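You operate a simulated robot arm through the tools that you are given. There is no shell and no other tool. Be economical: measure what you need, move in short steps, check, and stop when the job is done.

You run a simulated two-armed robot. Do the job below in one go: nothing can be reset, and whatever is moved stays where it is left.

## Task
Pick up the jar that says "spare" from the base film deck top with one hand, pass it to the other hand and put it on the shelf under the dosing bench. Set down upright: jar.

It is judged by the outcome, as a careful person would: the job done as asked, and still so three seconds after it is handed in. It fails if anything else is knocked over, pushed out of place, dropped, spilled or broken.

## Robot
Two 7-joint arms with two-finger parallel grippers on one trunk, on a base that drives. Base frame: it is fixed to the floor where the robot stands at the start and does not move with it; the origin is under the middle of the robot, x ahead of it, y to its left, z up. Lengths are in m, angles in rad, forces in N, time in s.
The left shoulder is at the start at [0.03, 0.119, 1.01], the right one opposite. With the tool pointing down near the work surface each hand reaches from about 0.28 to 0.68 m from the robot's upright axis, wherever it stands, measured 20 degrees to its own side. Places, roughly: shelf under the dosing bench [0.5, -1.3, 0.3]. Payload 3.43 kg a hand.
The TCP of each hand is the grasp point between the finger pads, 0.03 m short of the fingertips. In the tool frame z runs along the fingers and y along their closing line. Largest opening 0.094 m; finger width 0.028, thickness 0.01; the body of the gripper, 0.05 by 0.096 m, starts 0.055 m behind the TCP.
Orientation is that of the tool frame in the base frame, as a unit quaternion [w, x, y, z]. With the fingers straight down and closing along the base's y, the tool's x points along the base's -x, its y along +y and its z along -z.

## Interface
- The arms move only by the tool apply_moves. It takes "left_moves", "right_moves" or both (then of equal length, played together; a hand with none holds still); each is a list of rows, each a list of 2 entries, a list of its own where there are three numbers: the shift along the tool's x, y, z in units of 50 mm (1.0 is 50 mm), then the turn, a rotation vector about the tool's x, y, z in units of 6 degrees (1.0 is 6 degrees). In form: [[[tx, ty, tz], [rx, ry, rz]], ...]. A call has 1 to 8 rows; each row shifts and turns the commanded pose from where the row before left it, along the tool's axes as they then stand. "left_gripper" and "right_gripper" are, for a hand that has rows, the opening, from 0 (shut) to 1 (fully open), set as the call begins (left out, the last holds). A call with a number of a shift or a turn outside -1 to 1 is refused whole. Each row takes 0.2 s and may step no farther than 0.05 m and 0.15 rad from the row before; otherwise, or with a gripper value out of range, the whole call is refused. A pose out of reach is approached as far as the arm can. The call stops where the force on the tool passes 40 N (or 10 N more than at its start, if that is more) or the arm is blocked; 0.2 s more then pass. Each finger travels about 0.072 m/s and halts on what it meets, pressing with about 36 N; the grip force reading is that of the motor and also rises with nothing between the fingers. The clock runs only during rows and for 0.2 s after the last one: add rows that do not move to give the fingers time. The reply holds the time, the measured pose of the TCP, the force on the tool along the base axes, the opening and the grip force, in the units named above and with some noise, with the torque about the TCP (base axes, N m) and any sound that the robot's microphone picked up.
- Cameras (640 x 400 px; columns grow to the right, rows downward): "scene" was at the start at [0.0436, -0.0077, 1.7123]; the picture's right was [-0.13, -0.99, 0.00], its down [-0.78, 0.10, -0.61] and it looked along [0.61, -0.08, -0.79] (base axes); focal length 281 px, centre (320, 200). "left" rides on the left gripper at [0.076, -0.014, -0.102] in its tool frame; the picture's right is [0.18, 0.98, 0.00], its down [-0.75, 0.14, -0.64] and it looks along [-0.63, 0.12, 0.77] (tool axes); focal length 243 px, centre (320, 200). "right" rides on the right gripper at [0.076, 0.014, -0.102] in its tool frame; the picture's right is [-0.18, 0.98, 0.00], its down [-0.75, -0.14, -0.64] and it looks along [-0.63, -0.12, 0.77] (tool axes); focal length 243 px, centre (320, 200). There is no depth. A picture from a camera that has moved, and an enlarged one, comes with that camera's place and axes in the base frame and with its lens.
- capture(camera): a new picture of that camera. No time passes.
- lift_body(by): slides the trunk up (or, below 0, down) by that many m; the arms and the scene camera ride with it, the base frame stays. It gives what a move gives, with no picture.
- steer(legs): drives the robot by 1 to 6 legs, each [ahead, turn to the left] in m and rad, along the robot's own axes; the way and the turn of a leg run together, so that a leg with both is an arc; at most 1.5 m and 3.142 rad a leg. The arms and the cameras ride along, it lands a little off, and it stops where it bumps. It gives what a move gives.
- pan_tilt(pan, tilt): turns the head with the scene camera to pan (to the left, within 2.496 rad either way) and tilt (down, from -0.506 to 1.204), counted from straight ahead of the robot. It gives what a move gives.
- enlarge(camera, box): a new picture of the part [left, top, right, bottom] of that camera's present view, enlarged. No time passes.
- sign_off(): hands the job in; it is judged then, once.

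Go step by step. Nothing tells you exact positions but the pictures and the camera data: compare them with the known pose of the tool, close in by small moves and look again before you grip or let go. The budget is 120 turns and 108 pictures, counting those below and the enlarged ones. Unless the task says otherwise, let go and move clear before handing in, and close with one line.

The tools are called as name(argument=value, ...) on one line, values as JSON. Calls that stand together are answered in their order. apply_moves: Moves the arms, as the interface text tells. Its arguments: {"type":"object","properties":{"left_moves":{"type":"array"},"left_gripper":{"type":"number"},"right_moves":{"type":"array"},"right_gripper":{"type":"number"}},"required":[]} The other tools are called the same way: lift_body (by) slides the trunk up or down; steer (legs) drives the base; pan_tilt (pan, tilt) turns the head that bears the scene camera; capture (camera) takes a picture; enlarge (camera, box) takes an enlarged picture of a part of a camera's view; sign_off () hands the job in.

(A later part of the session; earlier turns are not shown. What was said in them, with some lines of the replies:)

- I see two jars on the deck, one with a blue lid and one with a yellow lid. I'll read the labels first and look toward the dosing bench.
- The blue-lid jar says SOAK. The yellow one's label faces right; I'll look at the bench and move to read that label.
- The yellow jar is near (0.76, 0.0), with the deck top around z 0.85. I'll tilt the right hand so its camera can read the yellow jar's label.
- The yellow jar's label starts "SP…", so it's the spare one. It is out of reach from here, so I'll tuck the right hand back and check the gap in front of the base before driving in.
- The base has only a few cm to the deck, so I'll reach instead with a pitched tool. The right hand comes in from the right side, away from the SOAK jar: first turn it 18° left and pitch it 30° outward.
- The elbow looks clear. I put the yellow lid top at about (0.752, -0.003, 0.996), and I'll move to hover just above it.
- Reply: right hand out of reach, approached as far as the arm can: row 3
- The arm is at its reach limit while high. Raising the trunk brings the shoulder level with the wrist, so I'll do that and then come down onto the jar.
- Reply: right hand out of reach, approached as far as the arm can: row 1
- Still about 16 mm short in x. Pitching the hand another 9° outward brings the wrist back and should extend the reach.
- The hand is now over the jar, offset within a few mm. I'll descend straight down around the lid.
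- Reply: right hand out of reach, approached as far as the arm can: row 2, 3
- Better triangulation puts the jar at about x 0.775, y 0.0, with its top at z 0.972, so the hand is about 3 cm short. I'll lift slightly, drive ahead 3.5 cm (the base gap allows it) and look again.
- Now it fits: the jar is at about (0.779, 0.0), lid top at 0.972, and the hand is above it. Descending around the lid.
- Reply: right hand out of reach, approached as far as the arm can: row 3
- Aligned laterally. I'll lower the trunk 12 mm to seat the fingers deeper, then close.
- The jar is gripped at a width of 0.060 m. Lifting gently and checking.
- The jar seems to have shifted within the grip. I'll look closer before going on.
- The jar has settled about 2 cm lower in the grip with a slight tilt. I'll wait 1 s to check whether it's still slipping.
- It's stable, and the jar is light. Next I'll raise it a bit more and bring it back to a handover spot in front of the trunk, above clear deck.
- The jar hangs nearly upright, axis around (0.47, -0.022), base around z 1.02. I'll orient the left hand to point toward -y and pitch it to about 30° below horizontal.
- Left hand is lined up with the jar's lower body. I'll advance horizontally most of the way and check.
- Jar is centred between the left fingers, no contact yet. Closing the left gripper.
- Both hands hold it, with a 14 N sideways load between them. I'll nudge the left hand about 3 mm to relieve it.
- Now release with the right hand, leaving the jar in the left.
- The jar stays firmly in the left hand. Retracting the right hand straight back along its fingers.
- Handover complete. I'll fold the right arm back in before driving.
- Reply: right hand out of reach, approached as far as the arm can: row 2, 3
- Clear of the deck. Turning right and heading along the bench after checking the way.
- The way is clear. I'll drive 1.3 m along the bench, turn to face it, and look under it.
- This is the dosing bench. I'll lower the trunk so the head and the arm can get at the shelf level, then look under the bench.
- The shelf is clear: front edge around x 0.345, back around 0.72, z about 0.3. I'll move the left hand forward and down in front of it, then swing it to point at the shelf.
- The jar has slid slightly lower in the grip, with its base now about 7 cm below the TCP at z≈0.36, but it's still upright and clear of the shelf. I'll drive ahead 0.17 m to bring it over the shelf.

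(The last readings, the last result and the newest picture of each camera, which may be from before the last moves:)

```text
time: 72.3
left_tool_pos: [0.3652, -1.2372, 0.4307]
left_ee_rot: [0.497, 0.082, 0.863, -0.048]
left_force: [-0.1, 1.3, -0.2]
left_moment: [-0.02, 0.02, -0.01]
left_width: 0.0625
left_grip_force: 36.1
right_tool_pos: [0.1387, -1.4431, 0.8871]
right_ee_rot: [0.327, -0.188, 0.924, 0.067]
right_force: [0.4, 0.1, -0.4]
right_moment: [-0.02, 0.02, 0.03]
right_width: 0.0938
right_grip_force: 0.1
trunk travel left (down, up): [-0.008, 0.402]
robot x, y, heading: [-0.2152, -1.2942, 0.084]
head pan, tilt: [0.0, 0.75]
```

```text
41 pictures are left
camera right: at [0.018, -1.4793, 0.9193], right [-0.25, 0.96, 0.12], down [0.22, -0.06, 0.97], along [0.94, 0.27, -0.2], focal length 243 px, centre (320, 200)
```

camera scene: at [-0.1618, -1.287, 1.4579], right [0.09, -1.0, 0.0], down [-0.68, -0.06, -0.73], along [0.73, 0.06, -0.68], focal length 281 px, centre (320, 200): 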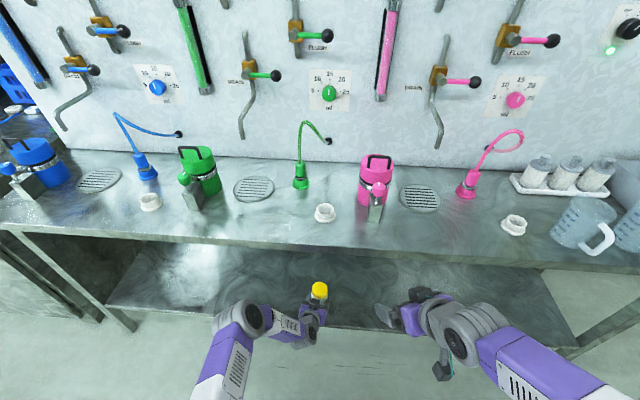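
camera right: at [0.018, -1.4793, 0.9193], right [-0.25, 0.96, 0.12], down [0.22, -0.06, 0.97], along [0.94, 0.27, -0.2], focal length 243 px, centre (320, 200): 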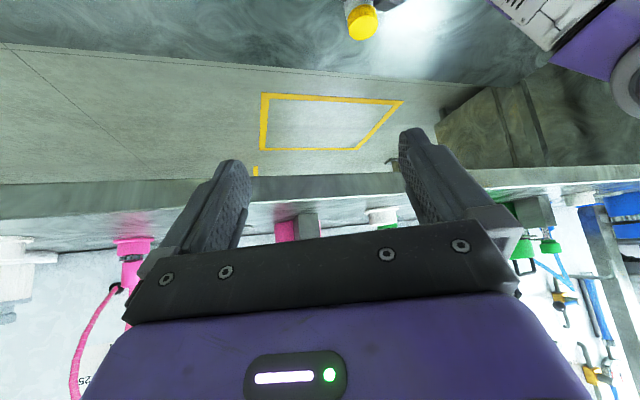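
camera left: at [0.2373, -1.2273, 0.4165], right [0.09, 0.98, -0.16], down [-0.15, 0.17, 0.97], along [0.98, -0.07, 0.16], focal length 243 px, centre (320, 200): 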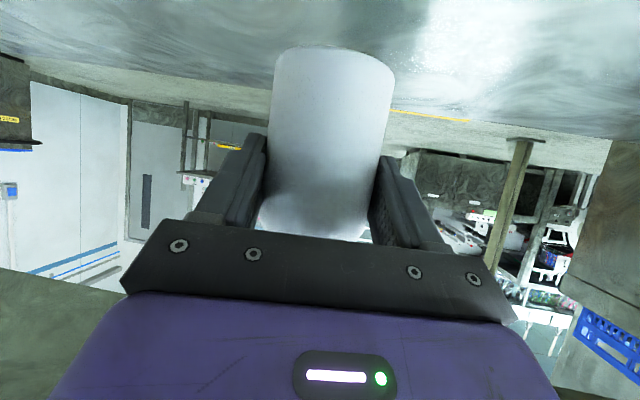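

apply_moves(left_moves=[[[-0.28, 0.11, 0.48], [0, 0, 0]], [[-0.28, 0.11, 0.48], [0, 0, 0]], [[-0.28, 0.11, 0.48], [0, 0, 0]]])

capture(camera="left")

enlarge(camera="scene", box=[220, 220, 420, 360])

```text
time: 73.1
left_tool_pos: [0.4491, -1.2363, 0.4319]
left_ee_rot: [0.498, 0.083, 0.862, -0.047]
left_force: [0.3, 0.3, -0.3]
left_moment: [0.0, -0.01, 0.01]
left_width: 0.0623
left_grip_force: 36.3
right_tool_pos: [0.1371, -1.4443, 0.8871]
right_ee_rot: [0.326, -0.189, 0.924, 0.068]
right_force: [-0.8, 0.0, 0.5]
right_moment: [0.0, -0.01, 0.01]
right_width: 0.0939
right_grip_force: 0.0
trunk travel left (down, up): [-0.008, 0.402]
robot x, y, heading: [-0.215, -1.2929, 0.09]
head pan, tilt: [0.0, 0.75]
```

```text
40 pictures are left
camera left: at [0.3217, -1.2258, 0.4163], right [0.1, 0.98, -0.16], down [-0.15, 0.17, 0.97], along [0.98, -0.07, 0.16], focal length 243 px, centre (320, 200)
```

left: 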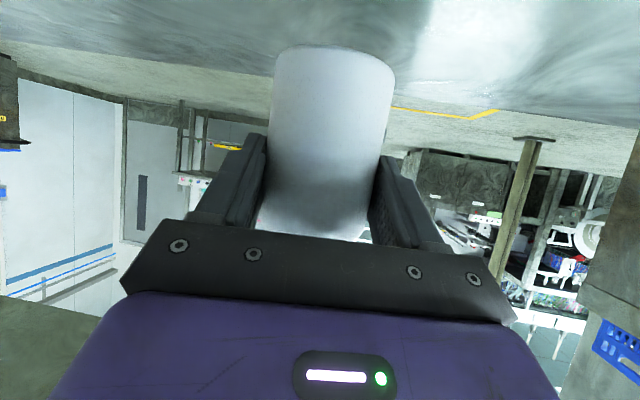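

```text
2.86 times, centred on (320, 290) of scene
camera zoom: at [-0.1623, -1.287, 1.4579], right [0.09, -1.0, 0.0], down [-0.68, -0.06, -0.73], along [0.73, 0.06, -0.68], focal length 803 px, centre (320, -57)
```

zoom: 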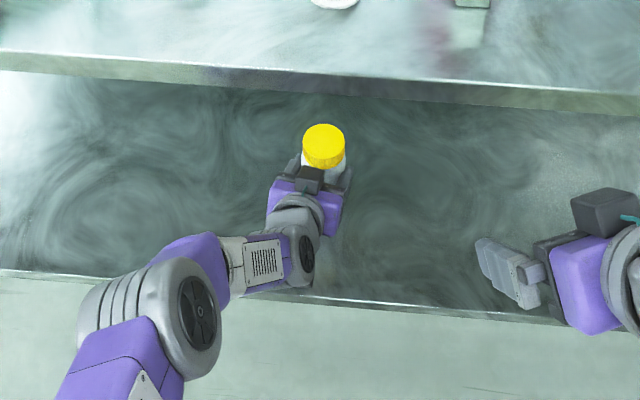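

Jar is over the shelf, about 10 cm in from the edge. Lowering in small steps, watching the force.

apply_moves(left_moves=[[[0.35, 0, 0.2], [0, 0, 0]], [[0.35, 0, 0.2], [0, 0, 0]], [[0.09, 0, 0.05], [0, 0, 0]]])

capture(camera="left")

```text
time: 73.9
left_tool_pos: [0.4489, -1.2356, 0.3988]
left_ee_rot: [0.498, 0.082, 0.862, -0.047]
left_force: [0.1, -0.3, -0.1]
left_moment: [0.0, 0.0, -0.02]
left_width: 0.0627
left_grip_force: 36.3
left hand out of reach, approached as far as the arm can: row 2, 3
right_tool_pos: [0.1385, -1.4448, 0.8874]
right_ee_rot: [0.328, -0.188, 0.923, 0.068]
right_force: [0.4, -0.3, 0.2]
right_moment: [0.03, 0.02, 0.0]
right_width: 0.0942
right_grip_force: 0.1
trunk travel left (down, up): [-0.008, 0.402]
robot x, y, heading: [-0.2153, -1.2951, 0.085]
head pan, tilt: [0.0, 0.75]
```

```text
38 pictures are left
camera left: at [0.3211, -1.2262, 0.3852], right [0.1, 0.98, -0.16], down [-0.15, 0.17, 0.97], along [0.98, -0.07, 0.16], focal length 243 px, centre (320, 200)
```

left: 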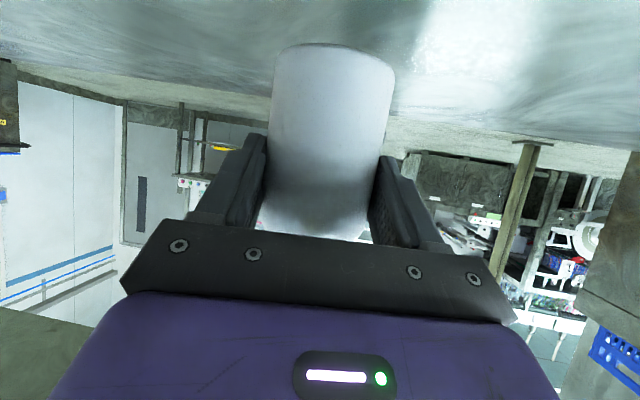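

The arm is at its downward reach limit here. I'll drive 6 cm closer and then bring the hand back and down.

steer(legs=[[0.06, 0]])

apply_moves(left_moves=[[[0.3, -0.1, -0.45], [0, 0, 0]], [[0.3, -0.1, -0.45], [0, 0, 0]]])

capture(camera="left")

capture(camera="scene")

```text
time: 74.9
left_tool_pos: [0.5086, -1.2286, 0.3992]
left_ee_rot: [0.497, 0.081, 0.862, -0.047]
left_force: [0.2, -0.4, -1.1]
left_moment: [0.01, 0.0, -0.02]
left_width: 0.0622
left_grip_force: 35.7
right_tool_pos: [0.1998, -1.4381, 0.886]
right_ee_rot: [0.326, -0.189, 0.924, 0.067]
right_force: [0.3, -0.2, 0.4]
right_moment: [-0.01, -0.01, 0.0]
right_width: 0.094
right_grip_force: 0.1
trunk travel left (down, up): [-0.008, 0.402]
robot x, y, heading: [-0.1534, -1.2871, 0.092]
head pan, tilt: [0.0, 0.75]
```

```text
time: 75.5
left_tool_pos: [0.4549, -1.2292, 0.3959]
left_ee_rot: [0.499, 0.081, 0.862, -0.046]
left_force: [0.8, 0.2, -0.9]
left_moment: [0.0, 0.01, 0.01]
left_width: 0.0623
left_grip_force: 35.9
right_tool_pos: [0.1984, -1.4386, 0.8875]
right_ee_rot: [0.326, -0.188, 0.924, 0.068]
right_force: [-0.4, -0.4, -0.8]
right_moment: [-0.03, -0.02, 0.05]
right_width: 0.0938
right_grip_force: 0.0
trunk travel left (down, up): [-0.008, 0.402]
robot x, y, heading: [-0.1562, -1.282, 0.083]
head pan, tilt: [0.0, 0.75]
```

```text
37 pictures are left
camera left: at [0.3266, -1.2183, 0.3824], right [0.09, 0.98, -0.16], down [-0.15, 0.17, 0.97], along [0.98, -0.07, 0.16], focal length 243 px, centre (320, 200)
```

left: 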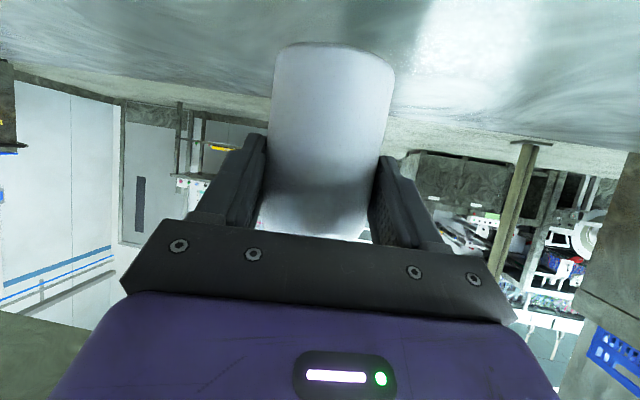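

```text
36 pictures are left
camera scene: at [-0.1016, -1.2815, 1.4579], right [0.09, -1.0, 0.0], down [-0.68, -0.06, -0.73], along [0.73, 0.07, -0.68], focal length 281 px, centre (320, 200)
```

scene: 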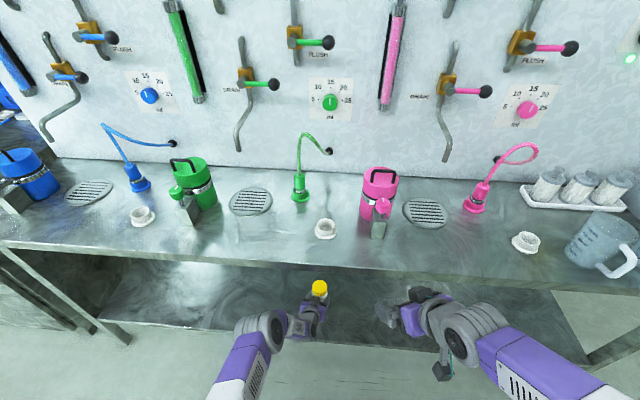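

apply_moves(left_moves=[[[0.17, 0, 0.1], [0, 0, 0]], [[0.17, 0, 0.1], [0, 0, 0]]])

apply_moves(left_moves=[[[0.09, 0, 0.05], [0, 0, 0]]])

capture(camera="left")

```text
time: 76.1
left_tool_pos: [0.4544, -1.2283, 0.3761]
left_ee_rot: [0.497, 0.081, 0.863, -0.047]
left_force: [-0.1, 0.2, -0.8]
left_moment: [-0.04, 0.03, 0.01]
left_width: 0.0625
left_grip_force: 35.8
right_tool_pos: [0.1995, -1.4376, 0.8874]
right_ee_rot: [0.326, -0.189, 0.924, 0.068]
right_force: [0.3, 0.3, -0.1]
right_moment: [-0.02, 0.02, 0.02]
right_width: 0.0938
right_grip_force: 0.1
trunk travel left (down, up): [-0.008, 0.402]
robot x, y, heading: [-0.1563, -1.2909, 0.088]
head pan, tilt: [0.0, 0.75]
```

```text
time: 76.5
left_tool_pos: [0.455, -1.2287, 0.3718]
left_ee_rot: [0.498, 0.081, 0.862, -0.046]
left_force: [0.2, 0.0, -0.2]
left_moment: [0.03, 0.01, -0.01]
left_width: 0.0626
left_grip_force: 36.0
right_tool_pos: [0.1991, -1.4385, 0.8872]
right_ee_rot: [0.326, -0.188, 0.924, 0.067]
right_force: [-0.6, 0.2, -0.6]
right_moment: [-0.01, -0.05, 0.0]
right_width: 0.0937
right_grip_force: 0.1
trunk travel left (down, up): [-0.008, 0.402]
robot x, y, heading: [-0.1525, -1.2911, 0.088]
head pan, tilt: [0.0, 0.75]
```

```text
35 pictures are left
camera left: at [0.3265, -1.2194, 0.3575], right [0.09, 0.98, -0.16], down [-0.15, 0.17, 0.97], along [0.98, -0.07, 0.16], focal length 243 px, centre (320, 200)
```

left: 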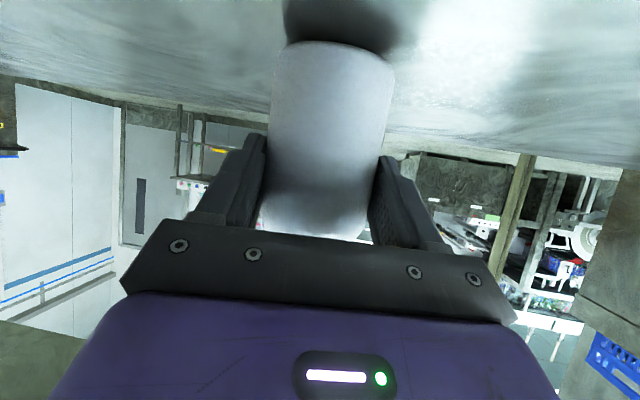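

The shadow is closing in; almost touching. Continuing with 5 mm steps.

apply_moves(left_moves=[[[0.09, 0, 0.05], [0, 0, 0]]])

apply_moves(left_moves=[[[0.09, 0, 0.05], [0, 0, 0]]])

capture(camera="left")

```text
time: 76.9
left_tool_pos: [0.4532, -1.2292, 0.3679]
left_ee_rot: [0.498, 0.083, 0.862, -0.048]
left_force: [0.8, -0.5, -0.6]
left_moment: [0.04, 0.08, 0.02]
left_width: 0.0622
left_grip_force: 35.6
right_tool_pos: [0.1986, -1.4385, 0.8881]
right_ee_rot: [0.327, -0.189, 0.924, 0.067]
right_force: [0.2, -0.1, 0.0]
right_moment: [0.0, -0.01, 0.01]
right_width: 0.0943
right_grip_force: 0.0
trunk travel left (down, up): [-0.008, 0.402]
robot x, y, heading: [-0.1534, -1.2848, 0.093]
head pan, tilt: [0.0, 0.75]
```

```text
time: 77.3
left_tool_pos: [0.4541, -1.2278, 0.3643]
left_ee_rot: [0.501, 0.081, 0.86, -0.046]
left_force: [2.3, -1.5, 7.4]
left_moment: [0.36, -0.26, 0.23]
left_width: 0.062
left_grip_force: 35.7
right_tool_pos: [0.1978, -1.4383, 0.8882]
right_ee_rot: [0.327, -0.189, 0.924, 0.067]
right_force: [1.0, 0.7, 0.2]
right_moment: [0.0, 0.03, 0.03]
right_width: 0.0939
right_grip_force: 0.0
trunk travel left (down, up): [-0.008, 0.402]
robot x, y, heading: [-0.152, -1.2871, 0.092]
head pan, tilt: [0.0, 0.75]
```

```text
34 pictures are left
camera left: at [0.3276, -1.2189, 0.3494], right [0.09, 0.98, -0.16], down [-0.16, 0.17, 0.97], along [0.98, -0.07, 0.17], focal length 243 px, centre (320, 200)
```

left: 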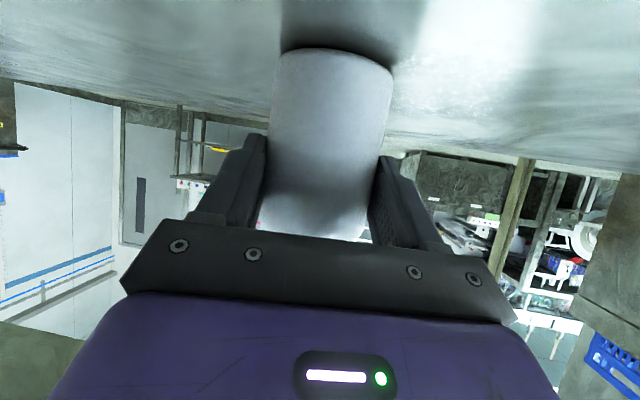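

Contact: 7 N upward from the shelf. Checking how upright it stands before letting go.

enlarge(camera="left", box=[220, 0, 440, 160])

enlarge(camera="scene", box=[270, 260, 370, 330])

```text
2.50 times, centred on (330, 80) of left
camera zoom: at [0.3276, -1.2189, 0.3494], right [0.09, 0.98, -0.16], down [-0.16, 0.17, 0.97], along [0.98, -0.07, 0.17], focal length 606 px, centre (295, 500)
```

zoom: 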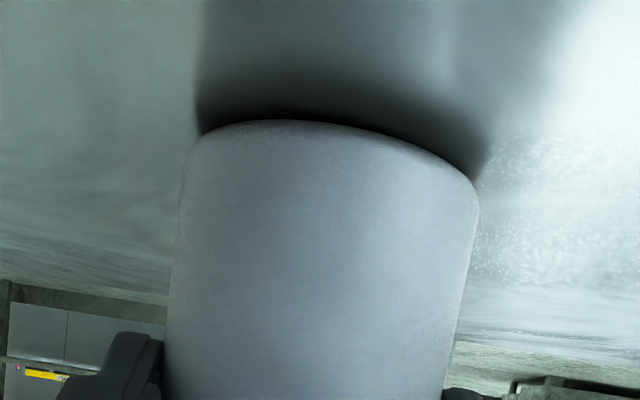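

```text
5.71 times, centred on (320, 295) of scene
camera zoom: at [-0.103, -1.2818, 1.4581], right [0.09, -1.0, 0.0], down [-0.68, -0.06, -0.73], along [0.73, 0.07, -0.68], focal length 1606 px, centre (320, -343)
```

zoom: 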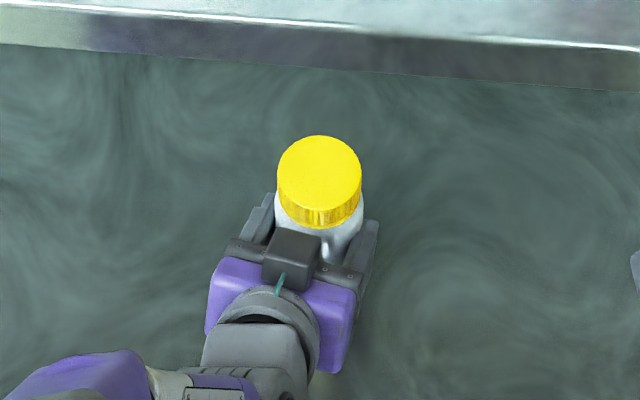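

It stands upright on the shelf. Opening the left gripper.

apply_moves(left_moves=[[[0.03, 0, 0.02], [0, 0, 0]], [[0, 0, 0], [0, 0, 0]]])

apply_moves(left_moves=[[[0, 0, 0], [0, 0, 0]], [[0, 0, 0], [0, 0, 0]], [[0, 0, 0], [0, 0, 0]]], left_gripper=1)

capture(camera="left")

enlarge(camera="scene", box=[270, 260, 370, 330])

```text
time: 77.9
left_tool_pos: [0.454, -1.2292, 0.3604]
left_ee_rot: [0.498, 0.08, 0.862, -0.046]
left_force: [1.4, -1.5, 9.5]
left_moment: [-0.25, -0.53, -0.1]
left_width: 0.0617
left_grip_force: 35.8
right_tool_pos: [0.1985, -1.4385, 0.8881]
right_ee_rot: [0.327, -0.189, 0.923, 0.067]
right_force: [-0.8, 1.0, -0.2]
right_moment: [-0.02, 0.03, -0.01]
right_width: 0.0941
right_grip_force: 0.0
trunk travel left (down, up): [-0.008, 0.402]
robot x, y, heading: [-0.1538, -1.2877, 0.089]
head pan, tilt: [0.0, 0.75]
```

```text
time: 78.7
left_tool_pos: [0.4545, -1.2291, 0.3596]
left_ee_rot: [0.498, 0.082, 0.862, -0.047]
left_force: [-0.8, -0.2, 0.5]
left_moment: [0.01, 0.01, 0.0]
left_width: 0.0941
left_grip_force: 0.0
right_tool_pos: [0.1991, -1.4379, 0.8873]
right_ee_rot: [0.327, -0.189, 0.924, 0.067]
right_force: [-0.6, 1.1, -1.2]
right_moment: [-0.05, -0.02, 0.01]
right_width: 0.0939
right_grip_force: 0.0
trunk travel left (down, up): [-0.008, 0.402]
robot x, y, heading: [-0.1518, -1.2859, 0.093]
head pan, tilt: [0.0, 0.75]
```

```text
31 pictures are left
camera left: at [0.3266, -1.2193, 0.3449], right [0.09, 0.98, -0.16], down [-0.15, 0.17, 0.97], along [0.98, -0.07, 0.16], focal length 243 px, centre (320, 200)
```

left: 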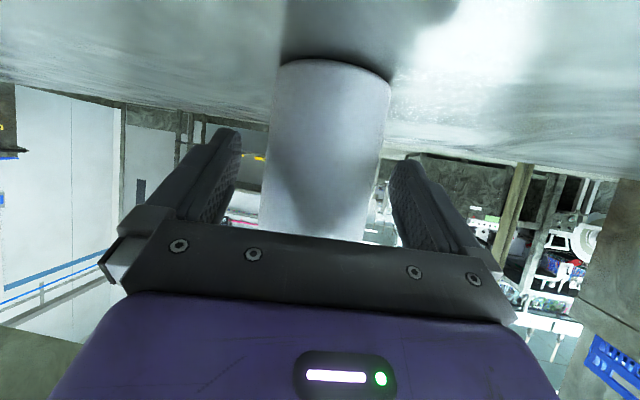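

```text
5.71 times, centred on (320, 295) of scene
camera zoom: at [-0.1017, -1.2816, 1.4579], right [0.09, -1.0, 0.0], down [-0.68, -0.06, -0.73], along [0.73, 0.07, -0.68], focal length 1606 px, centre (320, -343)
```

zoom: 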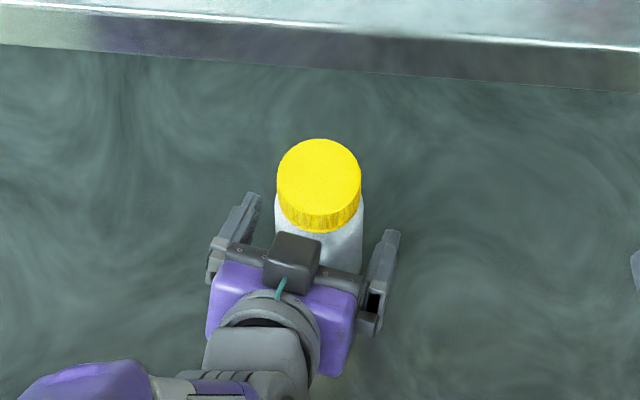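

The jar stands on its own. Backing the open fingers straight out.

apply_moves(left_moves=[[[0.145, 0, -0.25], [0, 0, 0]], [[0.29, 0, -0.5], [0, 0, 0]], [[0.29, 0, -0.5], [0, 0, 0]], [[0.29, 0, -0.5], [0, 0, 0]], [[0.29, 0, -0.5], [0, 0, 0]]])

capture(camera="left")

```text
time: 79.9
left_tool_pos: [0.3282, -1.2068, 0.3564]
left_ee_rot: [0.498, 0.082, 0.862, -0.047]
left_force: [0.2, -0.5, 0.1]
left_moment: [0.0, -0.02, -0.01]
left_width: 0.094
left_grip_force: 0.0
right_tool_pos: [0.1982, -1.4389, 0.8869]
right_ee_rot: [0.327, -0.189, 0.923, 0.067]
right_force: [0.6, 0.0, -0.9]
right_moment: [0.01, -0.01, -0.04]
right_width: 0.0941
right_grip_force: 0.0
trunk travel left (down, up): [-0.008, 0.402]
robot x, y, heading: [-0.1523, -1.2903, 0.087]
head pan, tilt: [0.0, 0.75]
```

```text
29 pictures are left
camera left: at [0.2003, -1.1961, 0.342], right [0.09, 0.98, -0.16], down [-0.15, 0.17, 0.97], along [0.98, -0.07, 0.16], focal length 243 px, centre (320, 200)
```

left: 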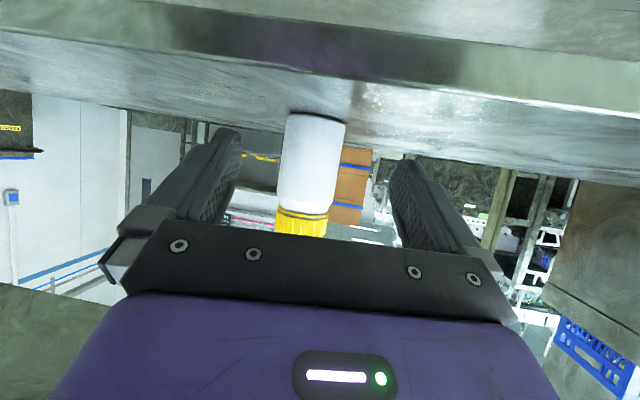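

The jar stands upright on the shelf and the fingers are free. I'll drive back a little to be well clear and take a last look.

steer(legs=[[-0.2, 0]])

capture(camera="scene")

enlarge(camera="left", box=[220, 80, 420, 260])

```text
time: 81.5
left_tool_pos: [0.128, -1.2247, 0.3561]
left_ee_rot: [0.498, 0.082, 0.862, -0.046]
left_force: [0.3, -0.9, 0.6]
left_moment: [0.03, -0.02, -0.02]
left_width: 0.0939
left_grip_force: 0.1
right_tool_pos: [-0.0007, -1.4573, 0.8873]
right_ee_rot: [0.327, -0.189, 0.924, 0.068]
right_force: [-0.2, -1.0, 0.4]
right_moment: [-0.02, 0.02, 0.02]
right_width: 0.0939
right_grip_force: 0.1
trunk travel left (down, up): [-0.008, 0.402]
robot x, y, heading: [-0.3538, -1.3026, 0.094]
head pan, tilt: [0.0, 0.75]
```

```text
28 pictures are left
camera scene: at [-0.3017, -1.2994, 1.458], right [0.09, -1.0, 0.0], down [-0.68, -0.06, -0.73], along [0.73, 0.06, -0.68], focal length 281 px, centre (320, 200)
```

scene: 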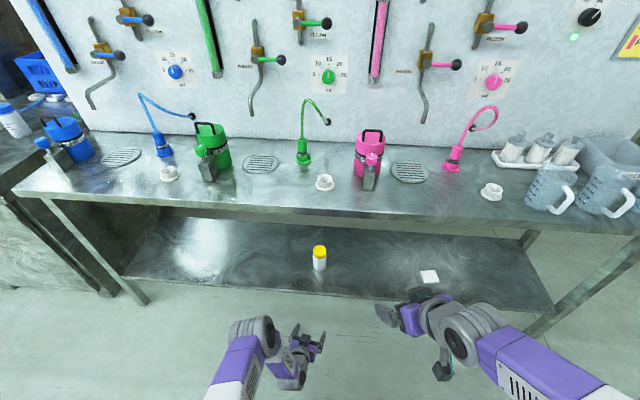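

```text
2.22 times, centred on (320, 170) of left
camera zoom: at [0.0007, -1.2143, 0.3419], right [0.09, 0.98, -0.16], down [-0.15, 0.17, 0.97], along [0.98, -0.07, 0.16], focal length 539 px, centre (320, 267)
```

zoom: 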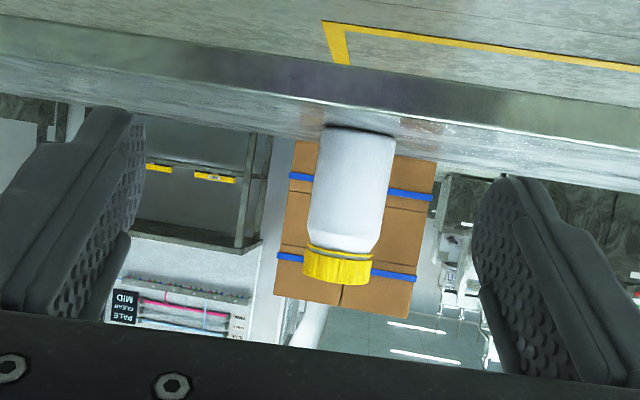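

The jar stands upright on the shelf, nothing else has moved, and both hands are clear. Handing in.

sign_off()

```text
The job is handed in.
```

The jar labelled "spare" was picked up with the right hand, passed to the left, and now stands upright on the shelf under the dosing bench.
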